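You operate a simulated robot arm through the tools that you are given. There is no shell and no other tool.

Carry out the task below with a simulated robot arm. There is one attempt and no reset: what you move stays moved.

JOB
Bring the sag gauge into its green band, then jog the belt once.
Fine: drive off while you turn the chain knob; clamp its lever again.

Only the result counts: the job must be done as asked and must still hold three seconds after the hand-in. Knocking over, shifting, dropping, spilling or breaking anything else fails it.

ROBOT AND FRAMES
A 7-joint arm with a two-finger parallel gripper, fixed in place. Base frame: the origin is at the foot of the arm, x ahead of it, y to its left, z up. Readings come in mm, degrees, newtons and seconds.
With the tool pointing down near the work surface it reaches from about 420 to 900 mm from the base axis. Its first joint turns from -143.0 to 143.0 degrees. Payload 3 kg.
Tool frame: the origin (TCP) lies between the finger pads and is the grasp point; the fingertips stand 30 mm ahead of it; z points along the fingers, y is the line along which they close. Largest opening 94 mm; finger width 28, thickness 10; the body of the gripper, 50 by 96 mm, starts 55 mm behind the TCP.
Orientation is that of the tool frame in the base frame, as [roll, pitch, yaw] about the fixed x, y, z axes, in that order (R = Rz(yaw) Ry(pitch) Rx(roll)). With the fingers straight down and closing along the base's y, the tool's x points along the base's -x, its y along +y and its z along -z.

CONTROLS
- The arm moves only by the tool apply_moves. Its argument "increments" is one flat list of numbers, 7 for each row, row after row: the shift along the base's x, y, z in mm, then the turn, a rotation vector about the base's x, y, z in degrees, then the opening in per cent of the stroke, from 0 (shut) to 100 (fully open). In form: [dx, dy, dz, ax, ay, az, hand, dx, dy, dz, ax, ay, az, hand, ...]. A call has 1 to 20 rows; each row shifts and turns the commanded pose from where the row before left it. A row lasts 0.2 s, in which the tool goes at most 50 mm and 8.6 degrees; a call with a longer step from one row to the next is refused whole, and so is a gripper value outside its range. A pose out of reach is approached as far as the arm can. The call stops where the force on the tool passes 90 N (or 10 N more than at its start, if that is more) or the arm is blocked; 0.2 s more then pass. The fingers move at their own pace (about 72 mm/s each) and stop on an object; they squeeze with about 32 N. The grip force told is the motor's: it shows also when the fingers shut on nothing. Time passes only in rows, and 0.2 s behind the last, so rows that do not move let the fingers close. It gives the time, the measured TCP pose, the force on the tool (base axes), the opening and the grip force at its end, in the units of the frame above (readings bear some noise), with the torque about the TCP (base axes, N m) and any sound that the robot's microphone picked up, and new pictures: "pictures" is both (left out), scene, wrist or none.
- Cameras (640 x 400 px; columns grow to the right, rows downward): "scene" is fixed at [219, -499.8, 1242.8]; the picture's right is [0.87, -0.50, 0.00], its down [-0.20, -0.34, -0.92] and it looks along [0.46, 0.80, -0.39] (base axes); focal length 350 px, centre (320, 200). "wrist" rides on the gripper at [76, 14, -103] in the tool frame; the picture's right is [-0.18, 0.98, 0.00], its down [-0.75, -0.14, -0.64] and it looks along [-0.63, -0.12, 0.77] (tool axes); focal length 243 px, centre (320, 200). There is no depth. A picture from a camera that has moved, and an enlarged one, comes with that camera's place and axes in the base frame and with its lens.
- zoom(camera, box): a new picture of the part [left, top, right, bottom] of that camera's present view, enlarged. It takes no simulated time.
- close_job(): hands the job in; it is judged then, once.

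Places have to be worked out from the pictures, the camera data and where the tool is seen. Open the gripper and draw the arm clear of the work before you hand the job in, unless the task says otherwise.

The tools are called after "Emit:" by a JSON object that holds its "fn" and its "kwargs". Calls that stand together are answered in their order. apply_moves: Moves the arm, as the interface text tells. Its arguments: {"type":"object","properties":{"increments":{"type":"array"},"pictures":{"type":"string","enum":["both","scene","wrist","none"]}},"required":["increments"]} The other tools are called the same way: zoom (camera, box) takes an enlarged picture of a part of a camera's view; close_job () hands the job in.

At the start:

```text
time_s: 0.0
tcp_pos: [343.6, 515.9, 1013.1]
ee_rot: [179.9, -0.1, 180.0]
wrist_force: [0.4, 0.1, -0.4]
ft_torque: [0.02, 0.03, 0.01]
width: 94.3
gripper_force: 0.0
```

scene: 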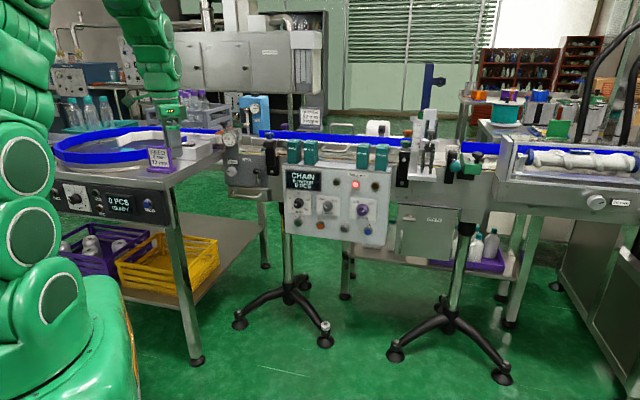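
wrist: 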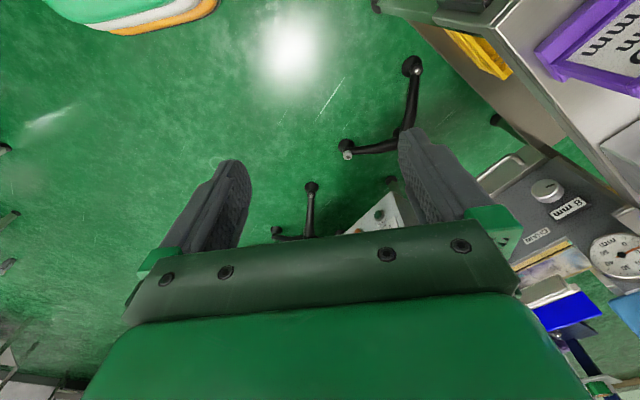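

The first pictures show a conveyor with a control box in the middle and a gauge at the left. I will zoom into several regions to read labels before moving anything.

Emit:
{"fn": "zoom", "kwargs": {"camera": "scene", "box": [270, 140, 410, 250]}}

Emit:
{"fn": "zoom", "kwargs": {"camera": "scene", "box": [200, 100, 300, 200]}}

Emit:
{"fn": "zoom", "kwargs": {"camera": "scene", "box": [40, 120, 200, 230]}}

Emit:
{"fn": "zoom", "kwargs": {"camera": "scene", "box": [380, 60, 640, 230]}}

Emit:
{"fn": "zoom", "kwargs": {"camera": "wrist", "box": [480, 130, 640, 330]}}

```text
3.64 times, centred on (340, 195) of scene
camera zoom: at [219.0, -499.8, 1242.8], right [0.87, -0.5, 0.0], down [-0.2, -0.34, -0.92], along [0.46, 0.8, -0.39], focal length 1274 px, centre (247, 218)
```

zoom: 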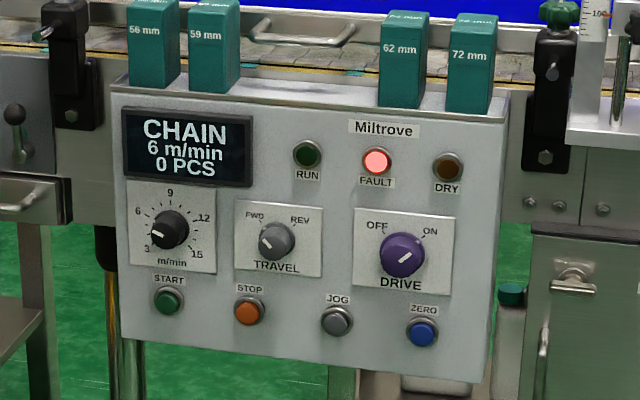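

```text
4.00 times, centred on (250, 150) of scene
camera zoom: at [219.0, -499.8, 1242.8], right [0.87, -0.5, 0.0], down [-0.2, -0.34, -0.92], along [0.46, 0.8, -0.39], focal length 1402 px, centre (600, 400)
```

zoom: 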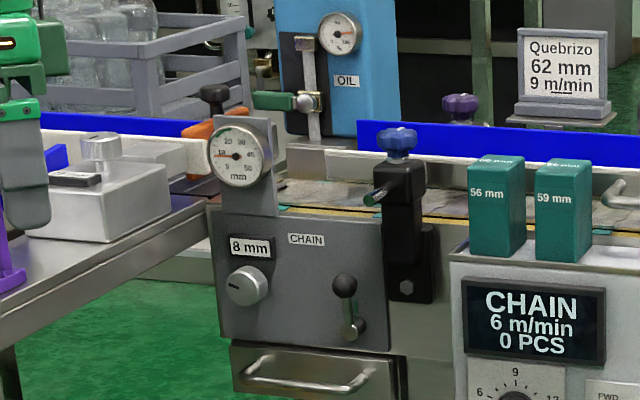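

```text
3.64 times, centred on (120, 175) of scene
camera zoom: at [219.0, -499.8, 1242.8], right [0.87, -0.5, 0.0], down [-0.2, -0.34, -0.92], along [0.46, 0.8, -0.39], focal length 1274 px, centre (1047, 291)
```

zoom: 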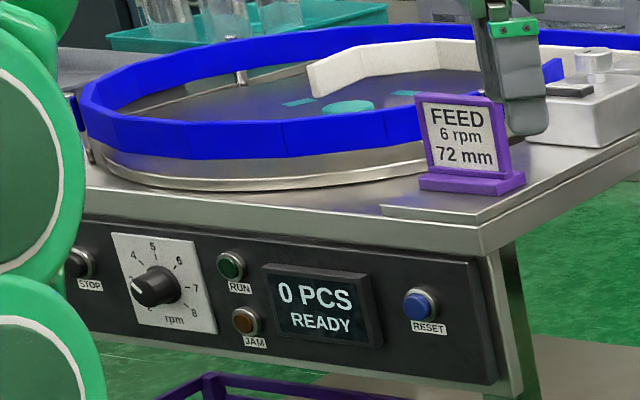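

```text
2.35 times, centred on (510, 145) of scene
camera zoom: at [219.0, -499.8, 1242.8], right [0.87, -0.5, 0.0], down [-0.2, -0.34, -0.92], along [0.46, 0.8, -0.39], focal length 825 px, centre (-127, 329)
```

zoom: 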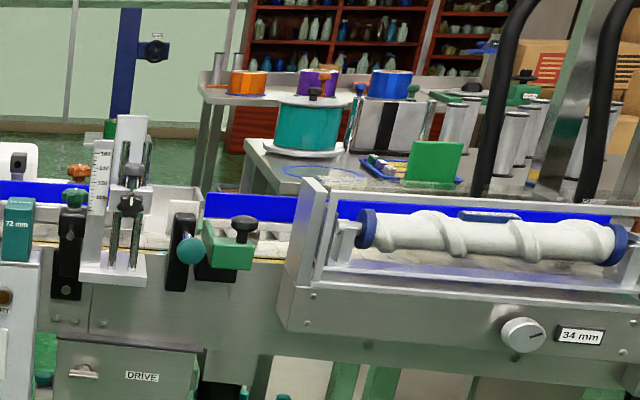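

```text
2.00 times, centred on (560, 230) of wrist
camera zoom: at [267.9, 530.7, 1114.6], right [0.18, 0.98, 0.0], down [0.75, -0.14, 0.64], along [0.63, -0.12, -0.77], focal length 485 px, centre (-160, 140)
```

zoom: 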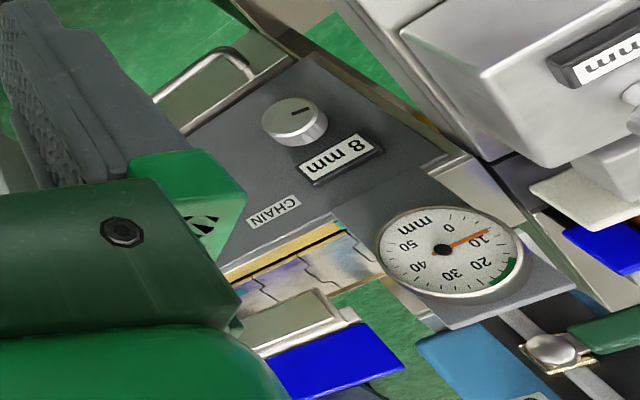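

The chain panel with its knob, lever and sag gauge sits at about (590, 870, 790–920), and the panel faces back toward the robot. I'll zoom tighter on the gauge, lever, drive knob and lamps to read their states.

Emit:
{"fn": "zoom", "kwargs": {"camera": "scene", "box": [245, 125, 275, 155]}}

Emit:
{"fn": "zoom", "kwargs": {"camera": "scene", "box": [222, 120, 302, 190]}}

Emit:
{"fn": "zoom", "kwargs": {"camera": "wrist", "box": [570, 220, 640, 290]}}

Emit:
{"fn": "zoom", "kwargs": {"camera": "scene", "box": [340, 175, 400, 245]}}

Emit:
{"fn": "zoom", "kwargs": {"camera": "wrist", "box": [330, 180, 440, 250]}}

```text
13.33 times, centred on (260, 140) of scene
camera zoom: at [219.0, -499.8, 1242.8], right [0.87, -0.5, 0.0], down [-0.2, -0.34, -0.92], along [0.46, 0.8, -0.39], focal length 4673 px, centre (1120, 1000)
```

zoom: 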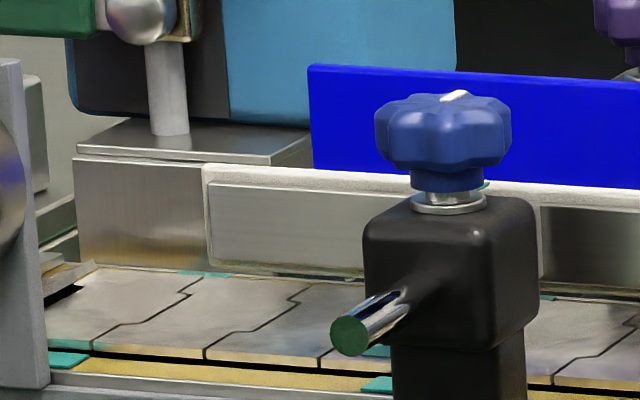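

```text
5.71 times, centred on (262, 155) of scene
camera zoom: at [219.0, -499.8, 1242.8], right [0.87, -0.5, 0.0], down [-0.2, -0.34, -0.92], along [0.46, 0.8, -0.39], focal length 2003 px, centre (651, 457)
```

zoom: 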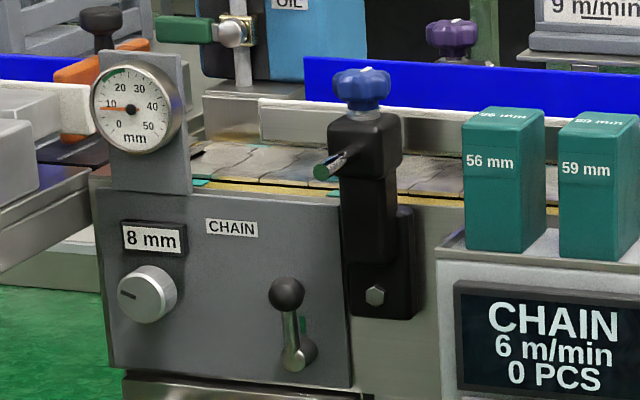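

```text
5.71 times, centred on (605, 255) of wrist
camera zoom: at [267.9, 530.7, 1114.6], right [0.18, 0.98, 0.0], down [0.75, -0.14, 0.64], along [0.63, -0.12, -0.77], focal length 1386 px, centre (-1309, -114)
```

zoom: 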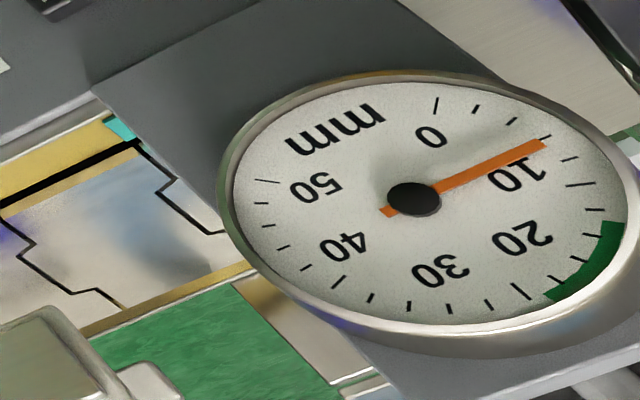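

```text
5.71 times, centred on (370, 210) of scene
camera zoom: at [219.0, -499.8, 1242.8], right [0.87, -0.5, 0.0], down [-0.2, -0.34, -0.92], along [0.46, 0.8, -0.39], focal length 2003 px, centre (34, 143)
```

zoom: 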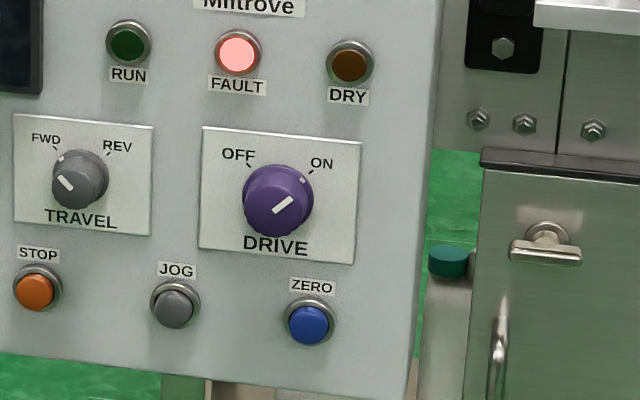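

```text
5.71 times, centred on (385, 215) of wrist
camera zoom: at [267.9, 530.7, 1114.6], right [0.18, 0.98, 0.0], down [0.75, -0.14, 0.64], along [0.63, -0.12, -0.77], focal length 1386 px, centre (-51, 114)
```

zoom: 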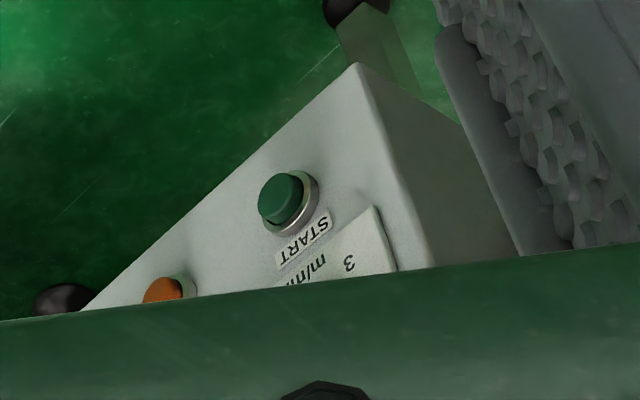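

The gauge reads about 8.5 mm with the green band further up (around 17–23), the DRIVE selector points to ON, and the lever ball is up. I'll swing the tool to horizontal, facing the panels (heading about 49°), staying well clear and to the right of the feed table, to look closer.

Emit:
{"fn": "apply_moves", "kwargs": {"increments": [15.4, 7.0, -11.9, 3.166, -7.005, 3.166, 50, 15.4, 7.0, -11.9, 3.166, -7.005, 3.166, 50, 15.4, 7.0, -11.9, 3.166, -7.005, 3.166, 50, 15.4, 7.0, -11.9, 3.166, -7.005, 3.166, 50, 15.4, 7.0, -11.9, 3.166, -7.005, 3.166, 50, 15.4, 7.0, -11.9, 3.166, -7.005, 3.166, 50], "pictures": "both"}}

```text
time_s: 1.4
tcp_pos: [436.7, 558.9, 940.8]
ee_rot: [165.7, 44.2, -165.7]
wrist_force: [-0.4, 0.4, -0.1]
ft_torque: [-0.04, 0.01, 0.01]
width: 47.0
gripper_force: 0.0
camera wrist: at [317.6, 515.9, 961.4], right [-0.27, 0.91, 0.3], down [0.2, -0.25, 0.95], along [0.94, 0.32, -0.11], focal length 243 px, centre (320, 200)
```

scene: 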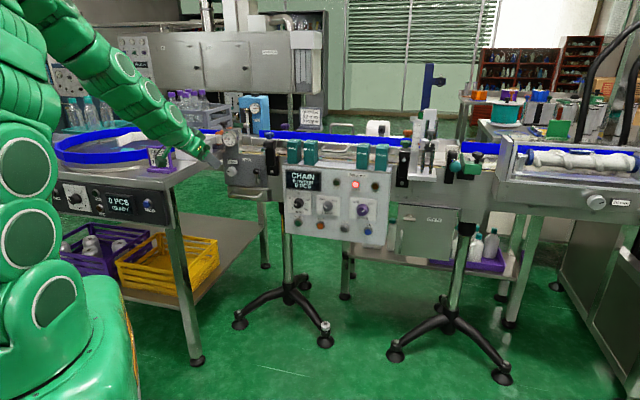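
wrist: 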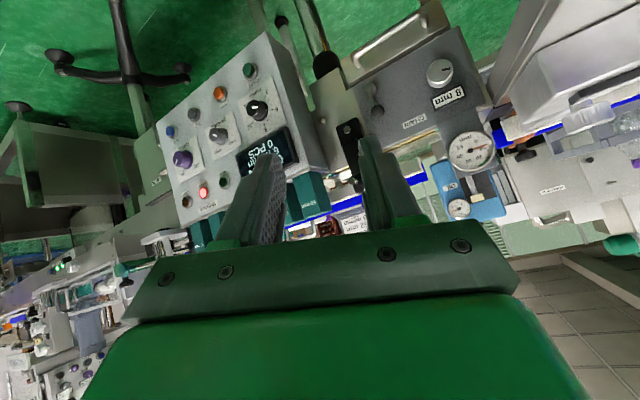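

This mid-way view already shows both panels (upside down). I'll zoom in on them to triangulate the features and read the gauge.

Emit:
{"fn": "zoom", "kwargs": {"camera": "wrist", "box": [340, 20, 520, 200]}}

Emit:
{"fn": "zoom", "kwargs": {"camera": "wrist", "box": [145, 50, 325, 220]}}

Emit:
{"fn": "zoom", "kwargs": {"camera": "wrist", "box": [440, 120, 505, 180]}}

```text
2.22 times, centred on (430, 110) of wrist
camera zoom: at [317.6, 515.9, 961.4], right [-0.27, 0.91, 0.3], down [0.2, -0.25, 0.95], along [0.94, 0.32, -0.11], focal length 539 px, centre (76, 400)
```

zoom: 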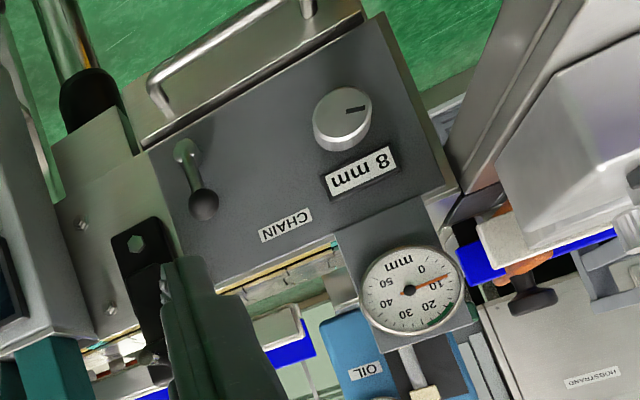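

```text
2.35 times, centred on (235, 135) of wrist
camera zoom: at [317.6, 515.9, 961.4], right [-0.27, 0.91, 0.3], down [0.2, -0.25, 0.95], along [0.94, 0.32, -0.11], focal length 571 px, centre (520, 353)
```

zoom: 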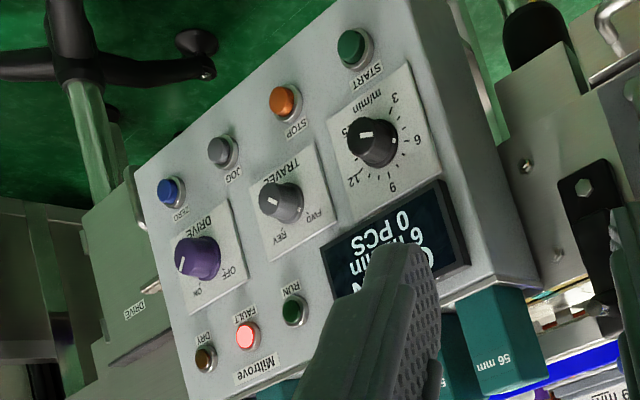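

```text
6.67 times, centred on (472, 150) of wrist
camera zoom: at [317.6, 515.9, 961.4], right [-0.27, 0.91, 0.3], down [0.2, -0.25, 0.95], along [0.94, 0.32, -0.11], focal length 1618 px, centre (-697, 533)
```

zoom: 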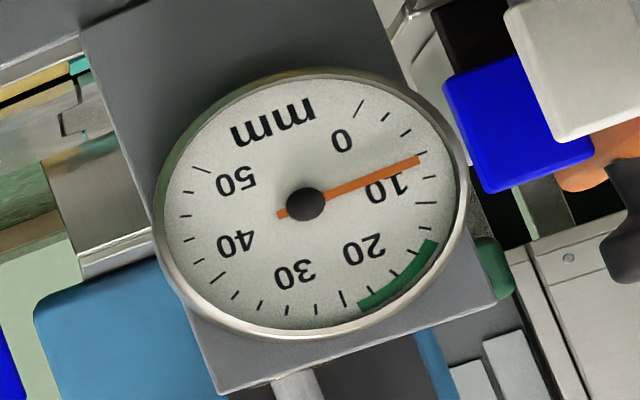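

The needle reads about 8 and the green band spans roughly 16–23.5 mm, so I will aim for about 20. I'll finish the turn to horizontal, ending in front of the gap between the two panels.

Emit:
{"fn": "apply_moves", "kwargs": {"increments": [10, -5, -14, 3.166, -7.005, 3.166, 50, 10, -5, -14, 3.166, -7.005, 3.166, 50, 10, -5, -14, 3.166, -7.005, 3.166, 50, 10, -5, -14, 3.166, -7.005, 3.166, 50, 10, -5, -14, 3.166, -7.005, 3.166, 50, 10, -5, -14, 3.166, -7.005, 3.166, 50], "pictures": "both"}}

Emit:
{"fn": "zoom", "kwargs": {"camera": "scene", "box": [250, 145, 280, 170]}}

```text
time_s: 2.8
tcp_pos: [498.5, 529.2, 857.1]
ee_rot: [-30.6, 89.9, 18.1]
wrist_force: [0.7, 0.5, -0.5]
ft_torque: [-0.02, 0.01, -0.01]
width: 46.8
gripper_force: 0.0
camera wrist: at [420.0, 460.6, 779.8], right [-0.74, 0.65, 0.18], down [-0.32, -0.58, 0.75], along [0.59, 0.5, 0.63], focal length 243 px, centre (320, 200)
```

scene: 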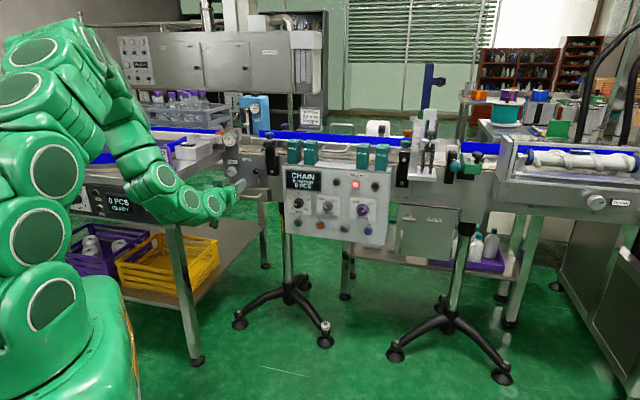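
wrist: 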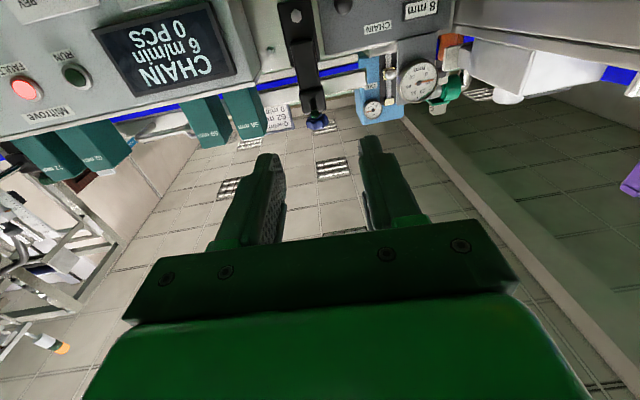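

```text
16.00 times, centred on (265, 158) of scene
camera zoom: at [219.0, -499.8, 1242.8], right [0.87, -0.5, 0.0], down [-0.2, -0.34, -0.92], along [0.46, 0.8, -0.39], focal length 5608 px, centre (1200, 880)
```

zoom: 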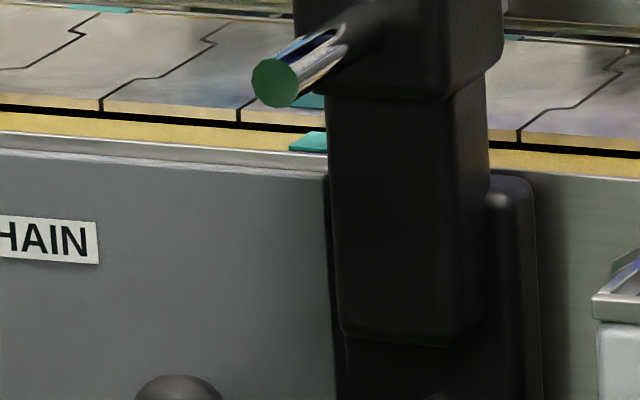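

The horizontal pose is reached without trouble. Next I'll look closely at the lever and the lamps from the scene camera before planning the drive-knob grasp.

Emit:
{"fn": "zoom", "kwargs": {"camera": "scene", "box": [235, 155, 285, 195]}}

Emit:
{"fn": "zoom", "kwargs": {"camera": "scene", "box": [225, 120, 255, 150]}}

Emit:
{"fn": "zoom", "kwargs": {"camera": "wrist", "box": [0, 0, 240, 150]}}

```text
10.00 times, centred on (260, 175) of scene
camera zoom: at [219.0, -499.8, 1242.8], right [0.87, -0.5, 0.0], down [-0.2, -0.34, -0.92], along [0.46, 0.8, -0.39], focal length 3505 px, centre (920, 450)
```

zoom: 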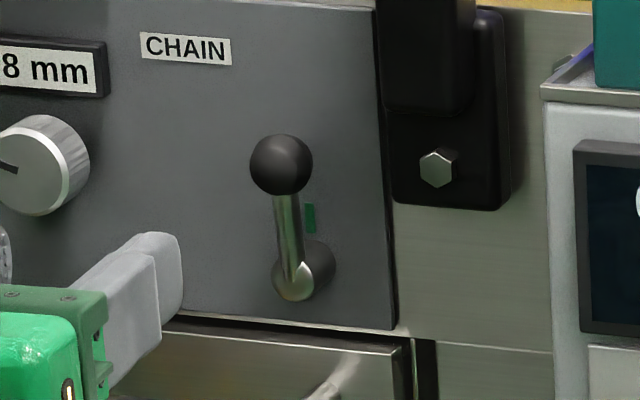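

```text
13.33 times, centred on (240, 135) of scene
camera zoom: at [219.0, -499.8, 1242.8], right [0.87, -0.5, 0.0], down [-0.2, -0.34, -0.92], along [0.46, 0.8, -0.39], focal length 4673 px, centre (1387, 1067)
```

zoom: 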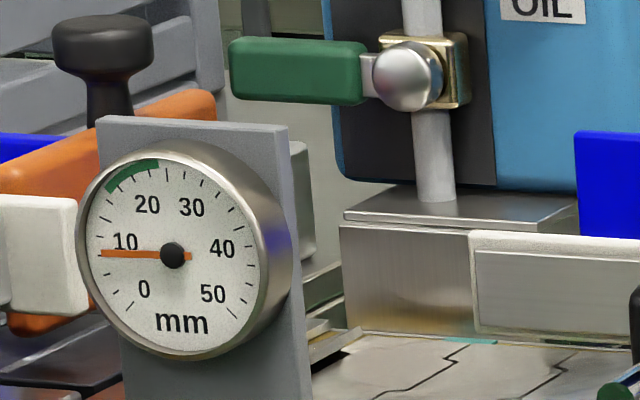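

```text
2.67 times, centred on (120, 75) of wrist
camera zoom: at [420.0, 460.6, 779.8], right [-0.74, 0.65, 0.18], down [-0.32, -0.58, 0.75], along [0.59, 0.5, 0.63], focal length 647 px, centre (853, 533)
```

zoom: 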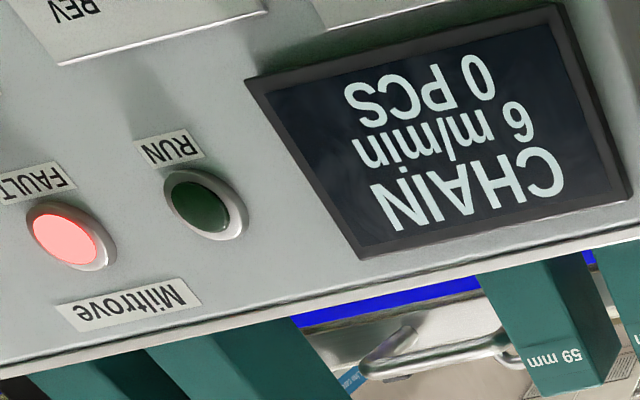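

Triangulating the two views puts the DRIVE knob front at about (931, 424, 709), JOG at (890, 476, 622), and the panel normal heading near 45.5°. I'll move to about 90 mm in front of the DRIVE knob with the gripper opened to 70 %.

Emit:
{"fn": "apply_moves", "kwargs": {"increments": [36, -17, -14.8, 0, 0, -0.32, 70, 36, -17, -14.8, 0, 0, -0.32, 70, 36, -17, -14.8, 0, 0, -0.32, 70, 36, -17, -14.8, 0, 0, -0.32, 70, 36, -17, -14.8, 0, 0, -0.32, 70, 36, -17, -14.8, 0, 0, -0.32, 70, 36, -17, -14.8, 0, 0, -0.32, 70, 36, -17, -14.8, 0, 0, -0.32, 70, 36, -17, -14.8, 0, 0, -0.32, 70, 36, -17, -14.8, 0, 0, -0.32, 70], "pictures": "both"}}

```text
time_s: 5.0
tcp_pos: [854.2, 359.9, 708.9]
ee_rot: [-55.5, 89.9, -10.0]
wrist_force: [-0.6, 0.1, -0.8]
ft_torque: [0.01, -0.01, 0.0]
width: 66.0
gripper_force: 0.1
camera wrist: at [773.1, 297.2, 633.1], right [-0.7, 0.69, 0.18], down [-0.35, -0.56, 0.75], along [0.62, 0.46, 0.63], focal length 243 px, centre (320, 200)
```

scene: 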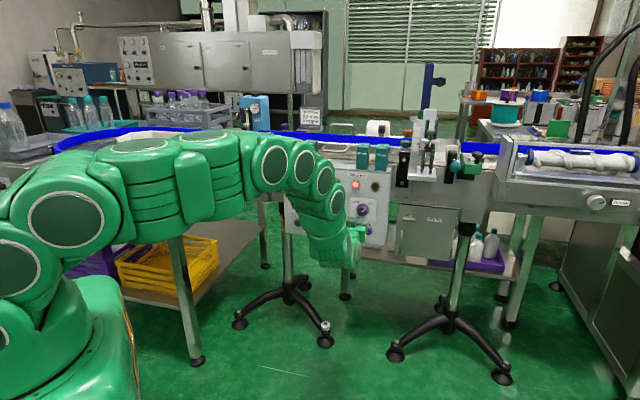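
wrist: 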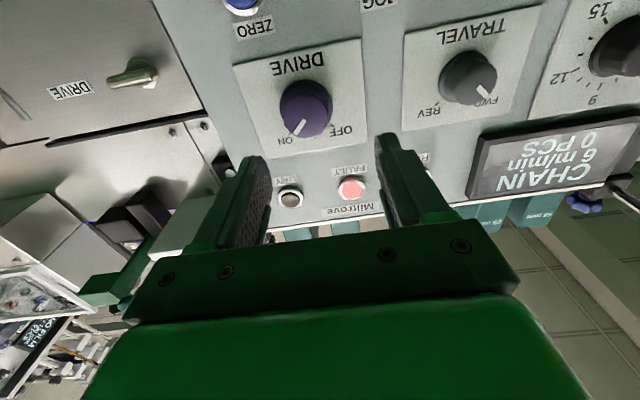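

The tool heading is 45.5° and the DRIVE knob appears where predicted, offset about 10 mm to tool −y. I'll zoom on the knob to judge its depth and pointer before closing in.

Emit:
{"fn": "zoom", "kwargs": {"camera": "wrist", "box": [225, 30, 385, 160]}}

Emit:
{"fn": "zoom", "kwargs": {"camera": "scene", "box": [335, 185, 395, 245]}}

```text
3.08 times, centred on (305, 95) of wrist
camera zoom: at [773.1, 297.2, 633.1], right [-0.7, 0.69, 0.18], down [-0.35, -0.56, 0.75], along [0.62, 0.46, 0.63], focal length 746 px, centre (366, 523)
```

zoom: 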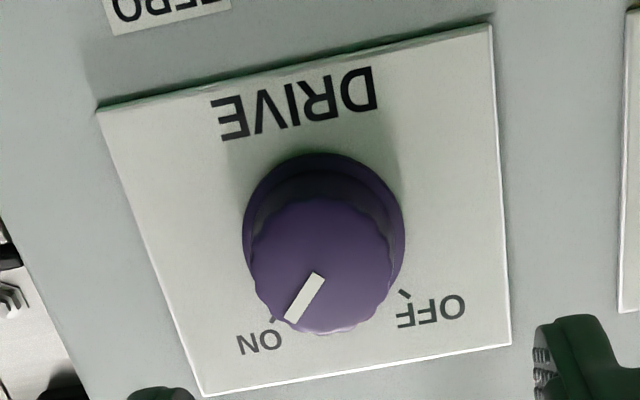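

```text
6.67 times, centred on (365, 215) of scene
camera zoom: at [219.0, -499.8, 1242.8], right [0.87, -0.5, 0.0], down [-0.2, -0.34, -0.92], along [0.46, 0.8, -0.39], focal length 2336 px, centre (20, 100)
```

zoom: 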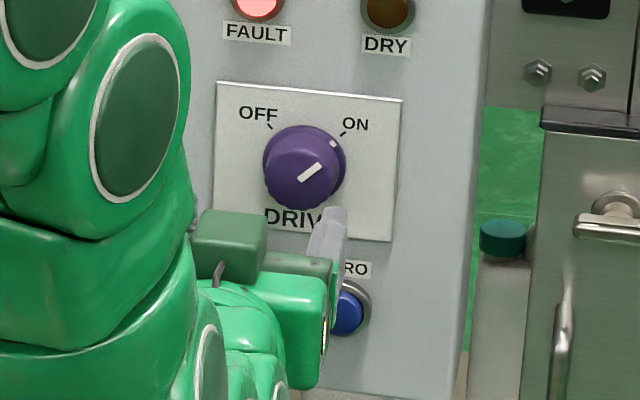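

The knob front is about 100 mm ahead of the TCP and the plate about 128 mm ahead, with the knob centre some 13 mm to tool −y. I'll centre on it and advance 60 mm, then check.

Emit:
{"fn": "apply_moves", "kwargs": {"increments": [9.1, -9.0, 0, 0, 0, 0, 70, 14, 14.3, 0, 0, 0, 0, 70, 14, 14.3, 0, 0, 0, 0, 70, 14, 14.2, 0, 0, 0, 0, 70], "pictures": "wrist"}}

Emit:
{"fn": "zoom", "kwargs": {"camera": "wrist", "box": [220, 60, 420, 220]}}

```text
time_s: 6.0
tcp_pos: [907.8, 392.8, 707.6]
ee_rot: [-17.6, 89.9, 27.9]
wrist_force: [0.5, -0.7, 0.5]
ft_torque: [-0.02, -0.04, 0.01]
width: 65.7
gripper_force: 0.1
camera wrist: at [824.5, 329.3, 632.0], right [-0.7, 0.69, 0.18], down [-0.35, -0.56, 0.75], along [0.62, 0.46, 0.63], focal length 243 px, centre (320, 200)
```

wrist: 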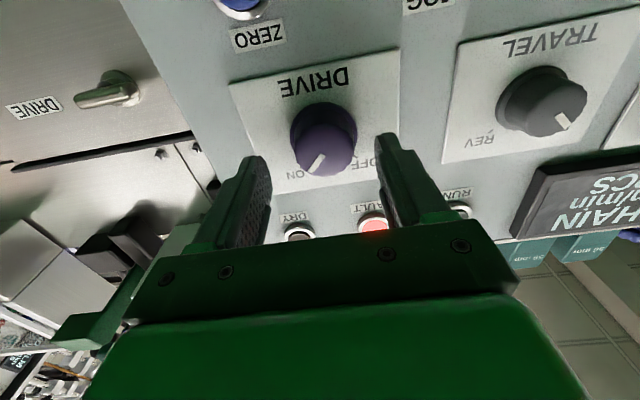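

```text
2.50 times, centred on (320, 140) of wrist
camera zoom: at [824.5, 329.3, 632.0], right [-0.7, 0.69, 0.18], down [-0.35, -0.56, 0.75], along [0.62, 0.46, 0.63], focal length 606 px, centre (320, 350)
```

zoom: 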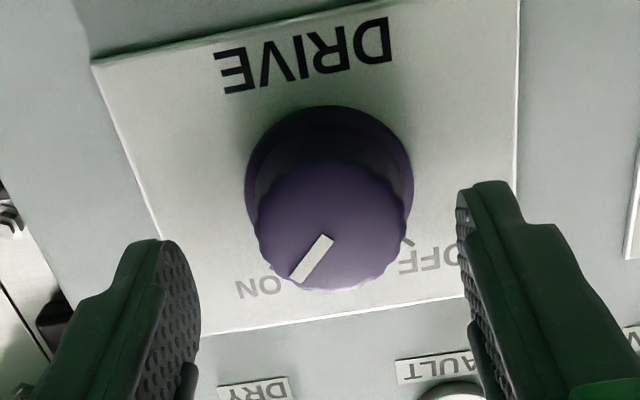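

The knob front is now about 39 mm ahead and 3 mm to +y of centre. I'll correct that, advance 28 mm so that the pads overlap the knob by about 18 mm, and close.

Emit:
{"fn": "apply_moves", "kwargs": {"increments": [-2.1, 2.1, 0, 0, 0, 0, 70, 9.8, 10.0, 0, 0, 0, 0, 70, 9.8, 10.0, 0, 0, 0, 0, 70, 0, 0, 0, 0, 0, 0, 30, 0, 0, 0, 0, 0, 0, 30, 0, 0, 0, 0, 0, 0, 30], "pictures": "wrist"}}

```text
time_s: 6.8
tcp_pos: [925.9, 405.7, 708.7]
ee_rot: [-50.0, 90.0, -4.9]
wrist_force: [-73.4, -39.7, 31.7]
ft_torque: [0.34, -1.07, -1.51]
width: 53.3
gripper_force: 22.4
stopped in row 4: the force on the tool passed its limit at 179 N (the readings are from after the stop); the commanded pose is now the measured one
camera wrist: at [843.3, 343.6, 633.3], right [-0.7, 0.69, 0.18], down [-0.35, -0.55, 0.75], along [0.62, 0.46, 0.63], focal length 243 px, centre (320, 200)
```

wrist: 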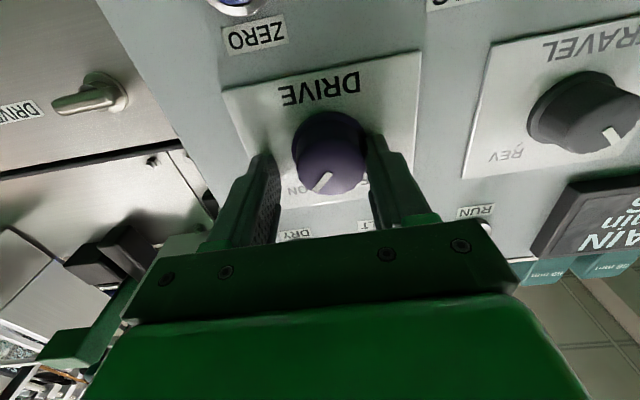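

The stop came while closing: the force was about 80 N along the tool axis and the knob sits toward the right-hand (+y) finger. I'll look closely before relieving it.

Emit:
{"fn": "zoom", "kwargs": {"camera": "wrist", "box": [230, 70, 430, 250]}}

Emit:
{"fn": "zoom", "kwargs": {"camera": "scene", "box": [335, 180, 395, 240]}}

```text
2.22 times, centred on (330, 160) of wrist
camera zoom: at [843.3, 343.6, 633.3], right [-0.7, 0.69, 0.18], down [-0.35, -0.55, 0.75], along [0.62, 0.46, 0.63], focal length 539 px, centre (298, 289)
```

zoom: 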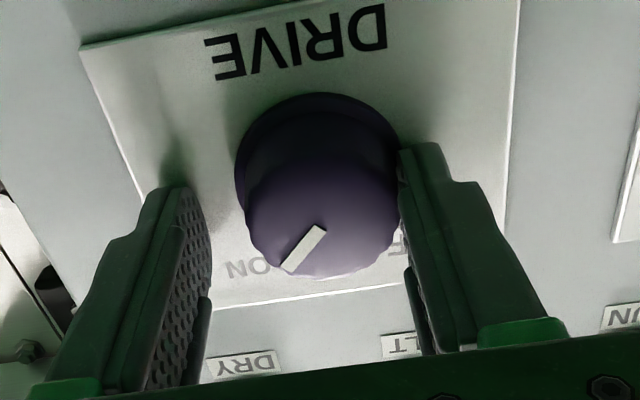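

```text
6.67 times, centred on (365, 210) of scene
camera zoom: at [219.0, -499.8, 1242.8], right [0.87, -0.5, 0.0], down [-0.2, -0.34, -0.92], along [0.46, 0.8, -0.39], focal length 2336 px, centre (20, 133)
```

zoom: 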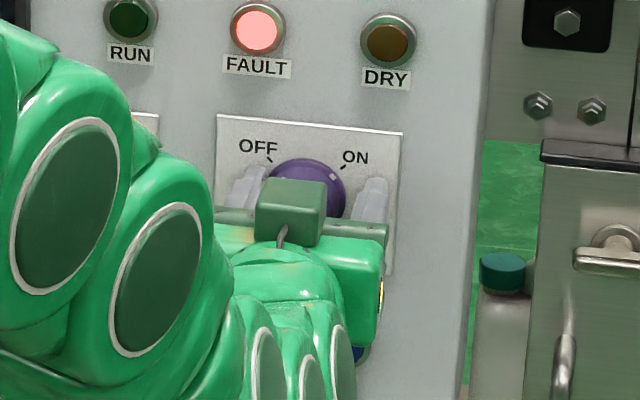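

The right finger is bearing on the knob side because the knob is about 6.5 mm to +y of the tool centre. I'll reopen, shift 6.4 mm along +y, and check before closing.

Emit:
{"fn": "apply_moves", "kwargs": {"increments": [0, 0, 0, 0, 0, 0, 72, 0, 0, 0, 0, 0, 0, 72, -2.3, 2.25, 0, 0, 0, 0, 72, -2.3, 2.25, 0, 0, 0, 0, 72, 0, 0, 0, 0, 0, 0, 72], "pictures": "wrist"}}

Emit:
{"fn": "zoom", "kwargs": {"camera": "wrist", "box": [230, 70, 430, 250]}}

```text
time_s: 7.2
tcp_pos: [925.9, 407.6, 709.4]
ee_rot: [-53.0, 89.8, -7.8]
wrist_force: [-64.8, -33.0, 28.5]
ft_torque: [0.0, -0.84, -1.54]
width: 54.9
gripper_force: 0.0
stopped in row 1: the force on the tool passed its limit at 101 N (the readings are from after the stop); the commanded pose is now the measured one
camera wrist: at [843.0, 343.8, 633.2], right [-0.7, 0.69, 0.18], down [-0.35, -0.56, 0.75], along [0.62, 0.46, 0.63], focal length 243 px, centre (320, 200)
```

wrist: 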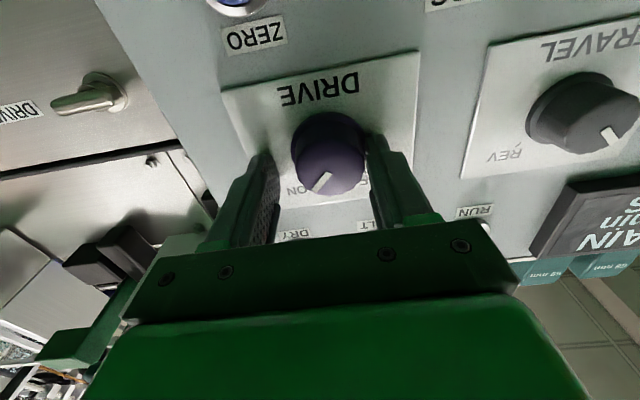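

```text
2.22 times, centred on (330, 160) of wrist
camera zoom: at [843.0, 343.8, 633.2], right [-0.7, 0.69, 0.18], down [-0.35, -0.56, 0.75], along [0.62, 0.46, 0.63], focal length 539 px, centre (298, 289)
```

zoom: 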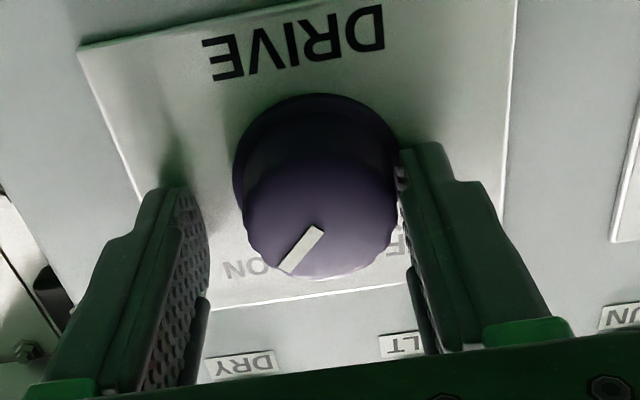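

The force/torque pair resolves to contact at the left fingertip (y≈−32 mm, z≈+30 mm): that tip is pressing on the knob's plate. I'll back off 7 mm along the axis first, then reopen and shift.

Emit:
{"fn": "apply_moves", "kwargs": {"increments": [-4.9, -5.0, 0, 0, 0, 0, 58, 0, 0, 0, 0, 0, 0, 72, 0, 0, 0, 0, 0, 0, 72], "pictures": "wrist"}}

Emit:
{"fn": "zoom", "kwargs": {"camera": "wrist", "box": [230, 70, 430, 250]}}

```text
time_s: 8.0
tcp_pos: [921.2, 401.1, 708.1]
ee_rot: [-71.5, 89.9, -26.3]
wrist_force: [0.4, -1.2, 0.0]
ft_torque: [-0.01, 0.02, 0.0]
width: 67.8
gripper_force: 0.1
camera wrist: at [838.6, 338.0, 632.5], right [-0.7, 0.69, 0.18], down [-0.35, -0.55, 0.75], along [0.62, 0.46, 0.63], focal length 243 px, centre (320, 200)
```

wrist: 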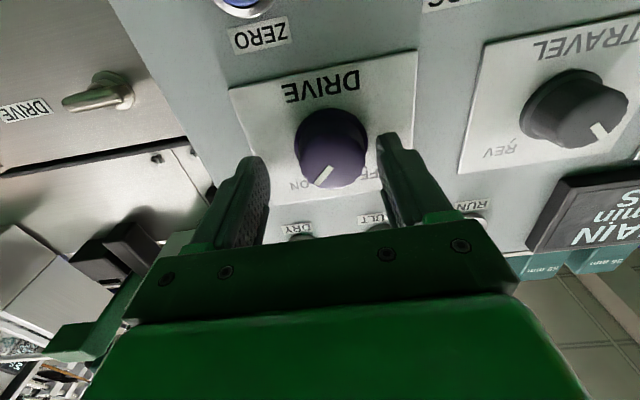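

```text
2.22 times, centred on (330, 160) of wrist
camera zoom: at [838.6, 338.0, 632.5], right [-0.7, 0.69, 0.18], down [-0.35, -0.55, 0.75], along [0.62, 0.46, 0.63], focal length 539 px, centre (298, 289)
```

zoom: 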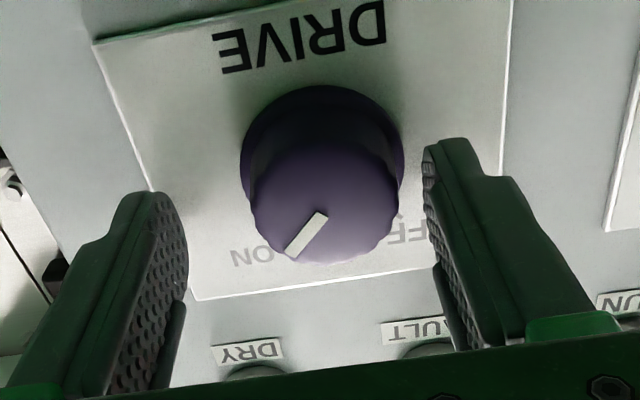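

Force is gone. The knob front is about 23 mm ahead and 7 mm to +y; I'll shift 7.2 mm in +y, advance only 5 mm (leaving about 4 mm to the plate), then close.

Emit:
{"fn": "apply_moves", "kwargs": {"increments": [-5.1, 5.0, 0, 0, 0, 0, 72, 3.5, 3.6, 0, 0, 0, 0, 72, 0, 0, 0, 0, 0, 0, 72], "pictures": "wrist"}}

Emit:
{"fn": "zoom", "kwargs": {"camera": "wrist", "box": [230, 70, 430, 250]}}

```text
time_s: 8.8
tcp_pos: [919.6, 411.1, 706.4]
ee_rot: [-107.4, 89.8, -62.3]
wrist_force: [0.4, 0.8, -0.3]
ft_torque: [0.02, 0.02, 0.02]
width: 67.6
gripper_force: 0.1
camera wrist: at [836.6, 347.9, 631.0], right [-0.7, 0.69, 0.18], down [-0.35, -0.55, 0.75], along [0.62, 0.46, 0.63], focal length 243 px, centre (320, 200)
```

wrist: 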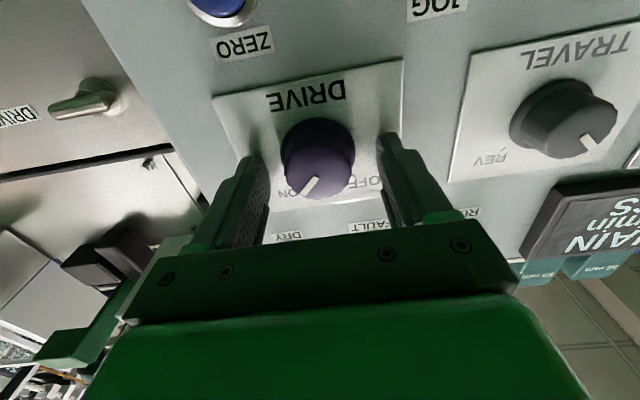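

```text
2.22 times, centred on (330, 160) of wrist
camera zoom: at [836.6, 347.9, 631.0], right [-0.7, 0.69, 0.18], down [-0.35, -0.55, 0.75], along [0.62, 0.46, 0.63], focal length 539 px, centre (298, 289)
```

zoom: 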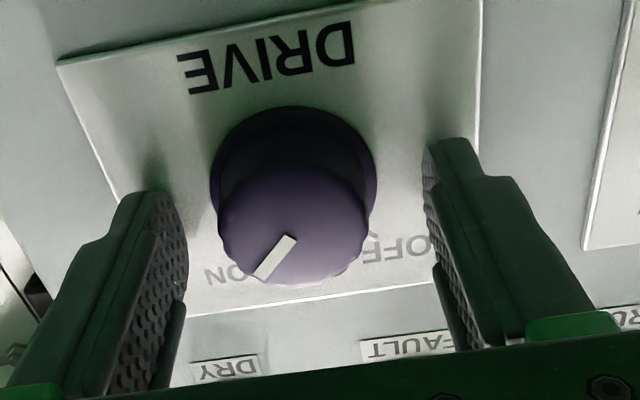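

Now the knob is centred between the fingers with no contact force. I'll close on it.

Emit:
{"fn": "apply_moves", "kwargs": {"increments": [0, 0, 0, 0, 0, 0, 20, 0, 0, 0, 0, 0, 0, 20, 0, 0, 0, 0, 0, 0, 20], "pictures": "wrist"}}

Emit:
{"fn": "zoom", "kwargs": {"camera": "wrist", "box": [230, 70, 430, 250]}}

```text
time_s: 9.6
tcp_pos: [920.1, 410.4, 707.5]
ee_rot: [-89.6, 89.8, -44.5]
wrist_force: [5.4, 0.8, -0.2]
ft_torque: [0.02, -0.01, -0.78]
width: 39.4
gripper_force: 45.1
camera wrist: at [836.9, 347.5, 631.0], right [-0.7, 0.69, 0.18], down [-0.35, -0.55, 0.75], along [0.62, 0.46, 0.63], focal length 243 px, centre (320, 200)
```

wrist: 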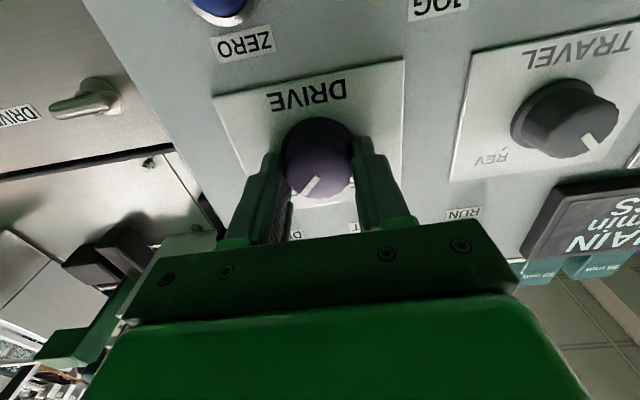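

```text
2.22 times, centred on (330, 160) of wrist
camera zoom: at [836.9, 347.5, 631.0], right [-0.7, 0.69, 0.18], down [-0.35, -0.55, 0.75], along [0.62, 0.46, 0.63], focal length 539 px, centre (298, 289)
```

zoom: 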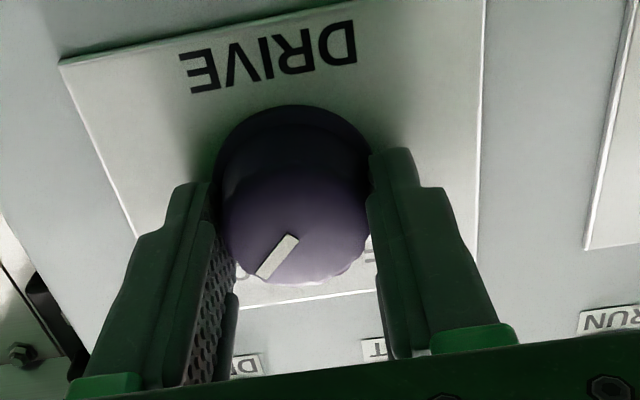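

The knob is gripped (39.4 mm, low tool force). I'll turn it counter-clockwise as seen from the front (ON → OFF), 40° first.

Emit:
{"fn": "apply_moves", "kwargs": {"increments": [0, 0, 0, -5.61, -5.7, 0, 20, 0, 0, 0, -5.61, -5.7, 0, 20, 0, 0, 0, -5.61, -5.7, 0, 20, 0, 0, 0, -5.61, -5.7, 0, 20, 0, 0, 0, -5.61, -5.7, 0, 20], "pictures": "both"}}

Emit:
{"fn": "zoom", "kwargs": {"camera": "wrist", "box": [230, 70, 430, 250]}}

```text
time_s: 10.8
tcp_pos: [919.3, 411.3, 706.9]
ee_rot: [-89.9, 49.7, -44.7]
wrist_force: [-34.0, -0.6, 1.6]
ft_torque: [-0.15, 0.21, -0.32]
width: 39.5
gripper_force: 44.8
camera wrist: at [873.3, 311.7, 639.0], right [-0.62, 0.61, -0.49], down [-0.72, -0.19, 0.67], along [0.31, 0.77, 0.56], focal length 243 px, centre (320, 200)
```

scene: 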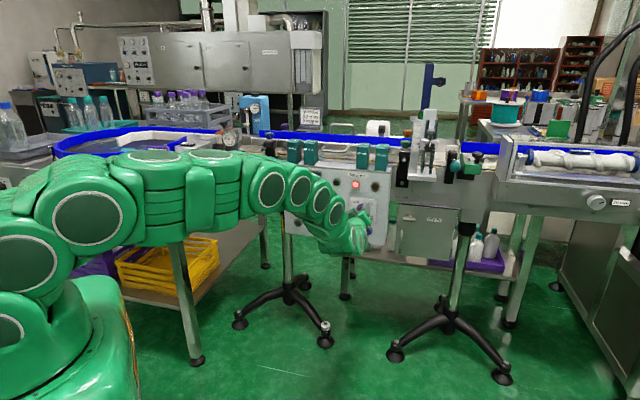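
wrist: 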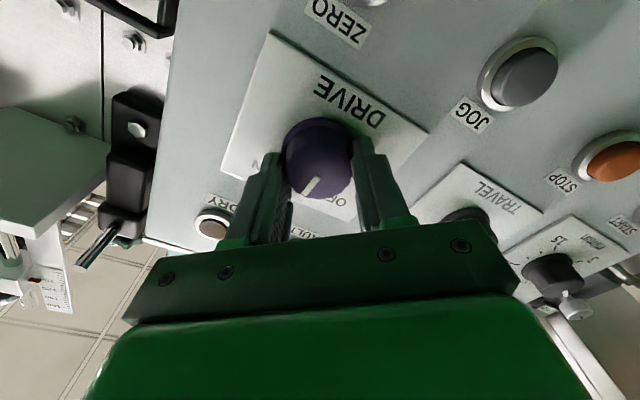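

```text
2.22 times, centred on (330, 160) of wrist
camera zoom: at [873.3, 311.7, 639.0], right [-0.62, 0.61, -0.49], down [-0.72, -0.19, 0.67], along [0.31, 0.77, 0.56], focal length 539 px, centre (298, 289)
```

zoom: 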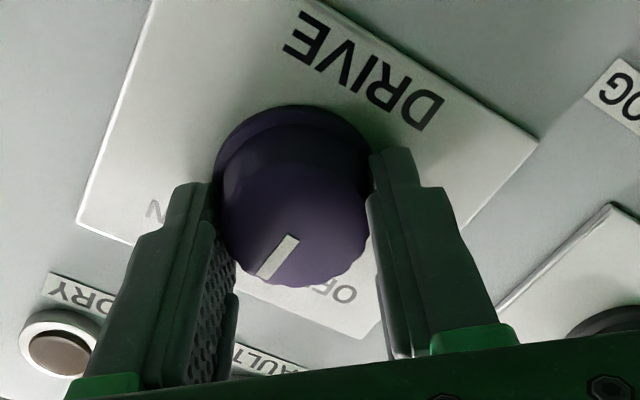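

The knob is turning with the gripper. I'll continue another 40°.

Emit:
{"fn": "apply_moves", "kwargs": {"increments": [0, 0, 0, -5.61, -5.7, 0, 20, 0, 0, 0, -5.61, -5.7, 0, 20, 0, 0, 0, -5.61, -5.7, 0, 20, 0, 0, 0, -5.61, -5.7, 0, 20, 0, 0, 0, -5.61, -5.7, 0, 20], "pictures": "both"}}

Emit:
{"fn": "zoom", "kwargs": {"camera": "wrist", "box": [230, 70, 430, 250]}}

Emit:
{"fn": "zoom", "kwargs": {"camera": "scene", "box": [335, 170, 395, 230]}}

```text
time_s: 12.0
tcp_pos: [917.9, 411.1, 703.5]
ee_rot: [-90.0, 9.9, -44.6]
wrist_force: [12.2, 40.2, -61.8]
ft_torque: [-0.08, 0.17, 0.09]
width: 39.2
gripper_force: 45.0
camera wrist: at [898.1, 286.5, 677.5], right [-0.25, 0.24, -0.94], down [-0.96, 0.05, 0.27], along [0.11, 0.97, 0.22], focal length 243 px, centre (320, 200)
```

scene: 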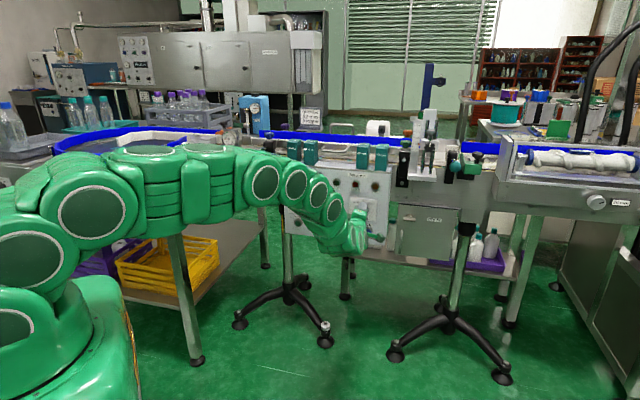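
wrist: 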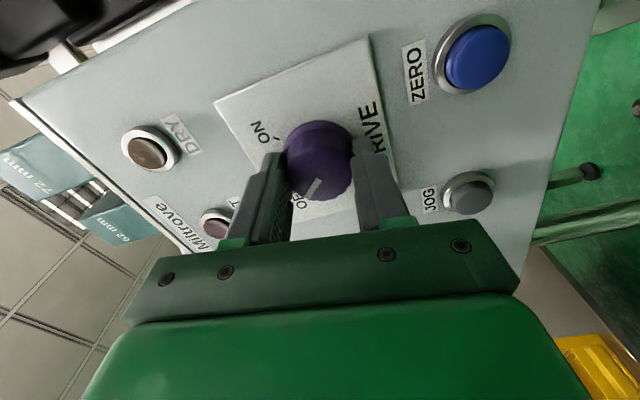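

```text
2.22 times, centred on (330, 160) of wrist
camera zoom: at [898.1, 286.5, 677.5], right [-0.25, 0.24, -0.94], down [-0.96, 0.05, 0.27], along [0.11, 0.97, 0.22], focal length 539 px, centre (298, 289)
```

zoom: 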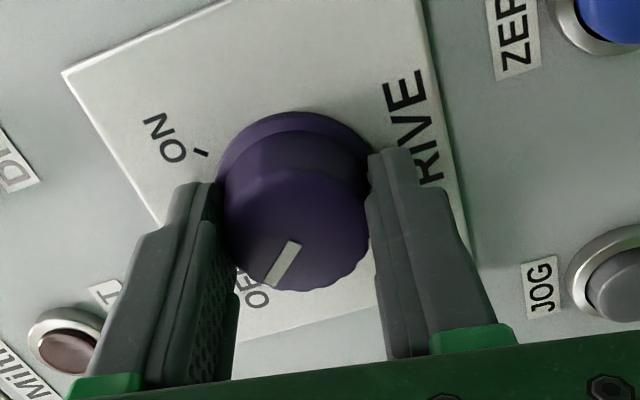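

```text
6.67 times, centred on (365, 200) of scene
camera zoom: at [219.0, -499.8, 1242.8], right [0.87, -0.5, 0.0], down [-0.2, -0.34, -0.92], along [0.46, 0.8, -0.39], focal length 2336 px, centre (20, 200)
```

zoom: 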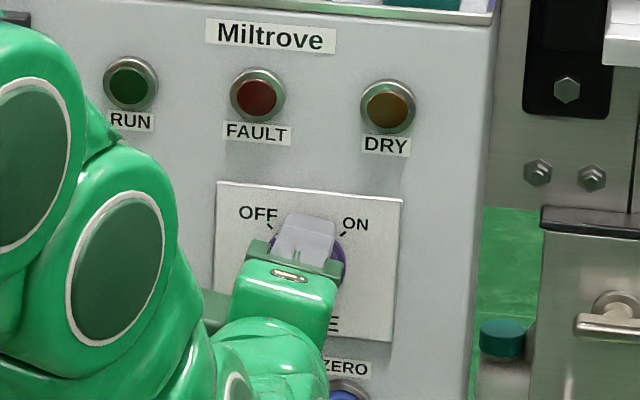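

The FAULT lamp has gone dark and the pointer now sits at OFF. I'll open and withdraw straight back.

Emit:
{"fn": "apply_moves", "kwargs": {"increments": [0, 0, 0, 0, 0, 0, 72, 0, 0, 0, 0, 0, 0, 72, -7, -7.1, 0, 0, 0, 0, 72, -14, -14.3, 0, 0, 0, 0, 72, -21, -21.4, 0, 0, 0, 0, 72, -28, -28.5, 0, 0, 0, 0, 72], "pictures": "both"}}

Emit:
{"fn": "zoom", "kwargs": {"camera": "wrist", "box": [200, 0, 440, 180]}}

Emit:
{"fn": "zoom", "kwargs": {"camera": "scene", "box": [335, 170, 395, 230]}}

```text
time_s: 13.4
tcp_pos: [850.1, 337.5, 708.1]
ee_rot: [-89.7, 10.0, -44.5]
wrist_force: [0.1, -0.1, 0.2]
ft_torque: [0.01, -0.02, 0.01]
width: 67.7
gripper_force: 0.2
camera wrist: at [829.6, 211.6, 680.4], right [-0.25, 0.25, -0.94], down [-0.96, 0.05, 0.27], along [0.11, 0.97, 0.23], focal length 243 px, centre (320, 200)
```

scene: 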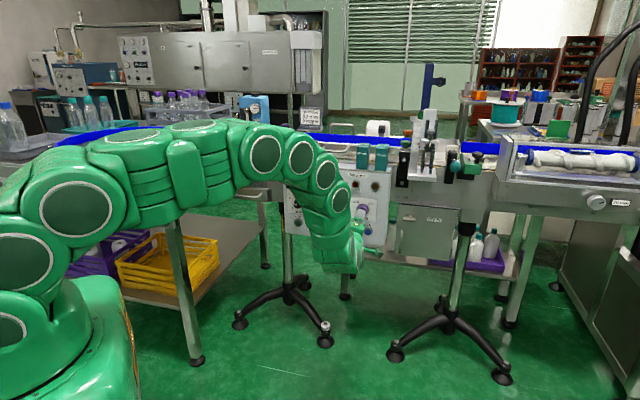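
wrist: 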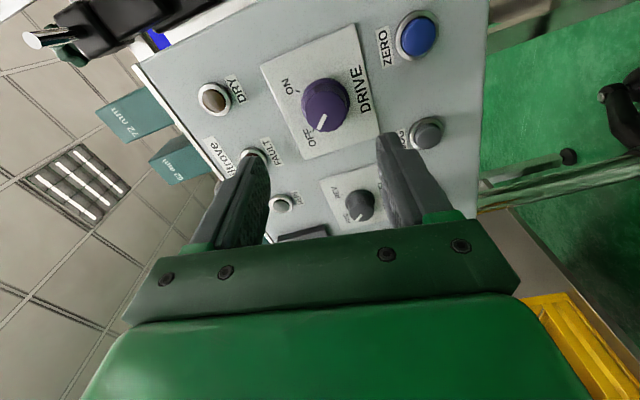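

```text
2.22 times, centred on (320, 90) of wrist
camera zoom: at [829.6, 211.6, 680.4], right [-0.25, 0.25, -0.94], down [-0.96, 0.05, 0.27], along [0.11, 0.97, 0.23], focal length 539 px, centre (320, 444)
```

zoom: 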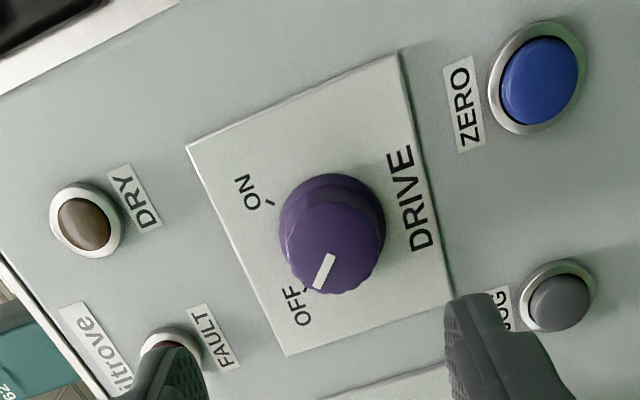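

```text
6.67 times, centred on (365, 200) of scene
camera zoom: at [219.0, -499.8, 1242.8], right [0.87, -0.5, 0.0], down [-0.2, -0.34, -0.92], along [0.46, 0.8, -0.39], focal length 2336 px, centre (20, 200)
```

zoom: 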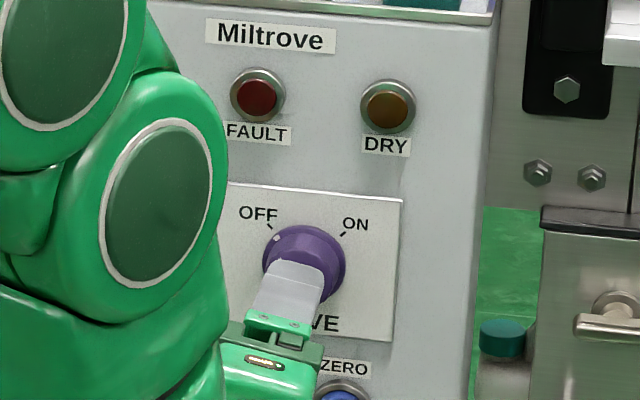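

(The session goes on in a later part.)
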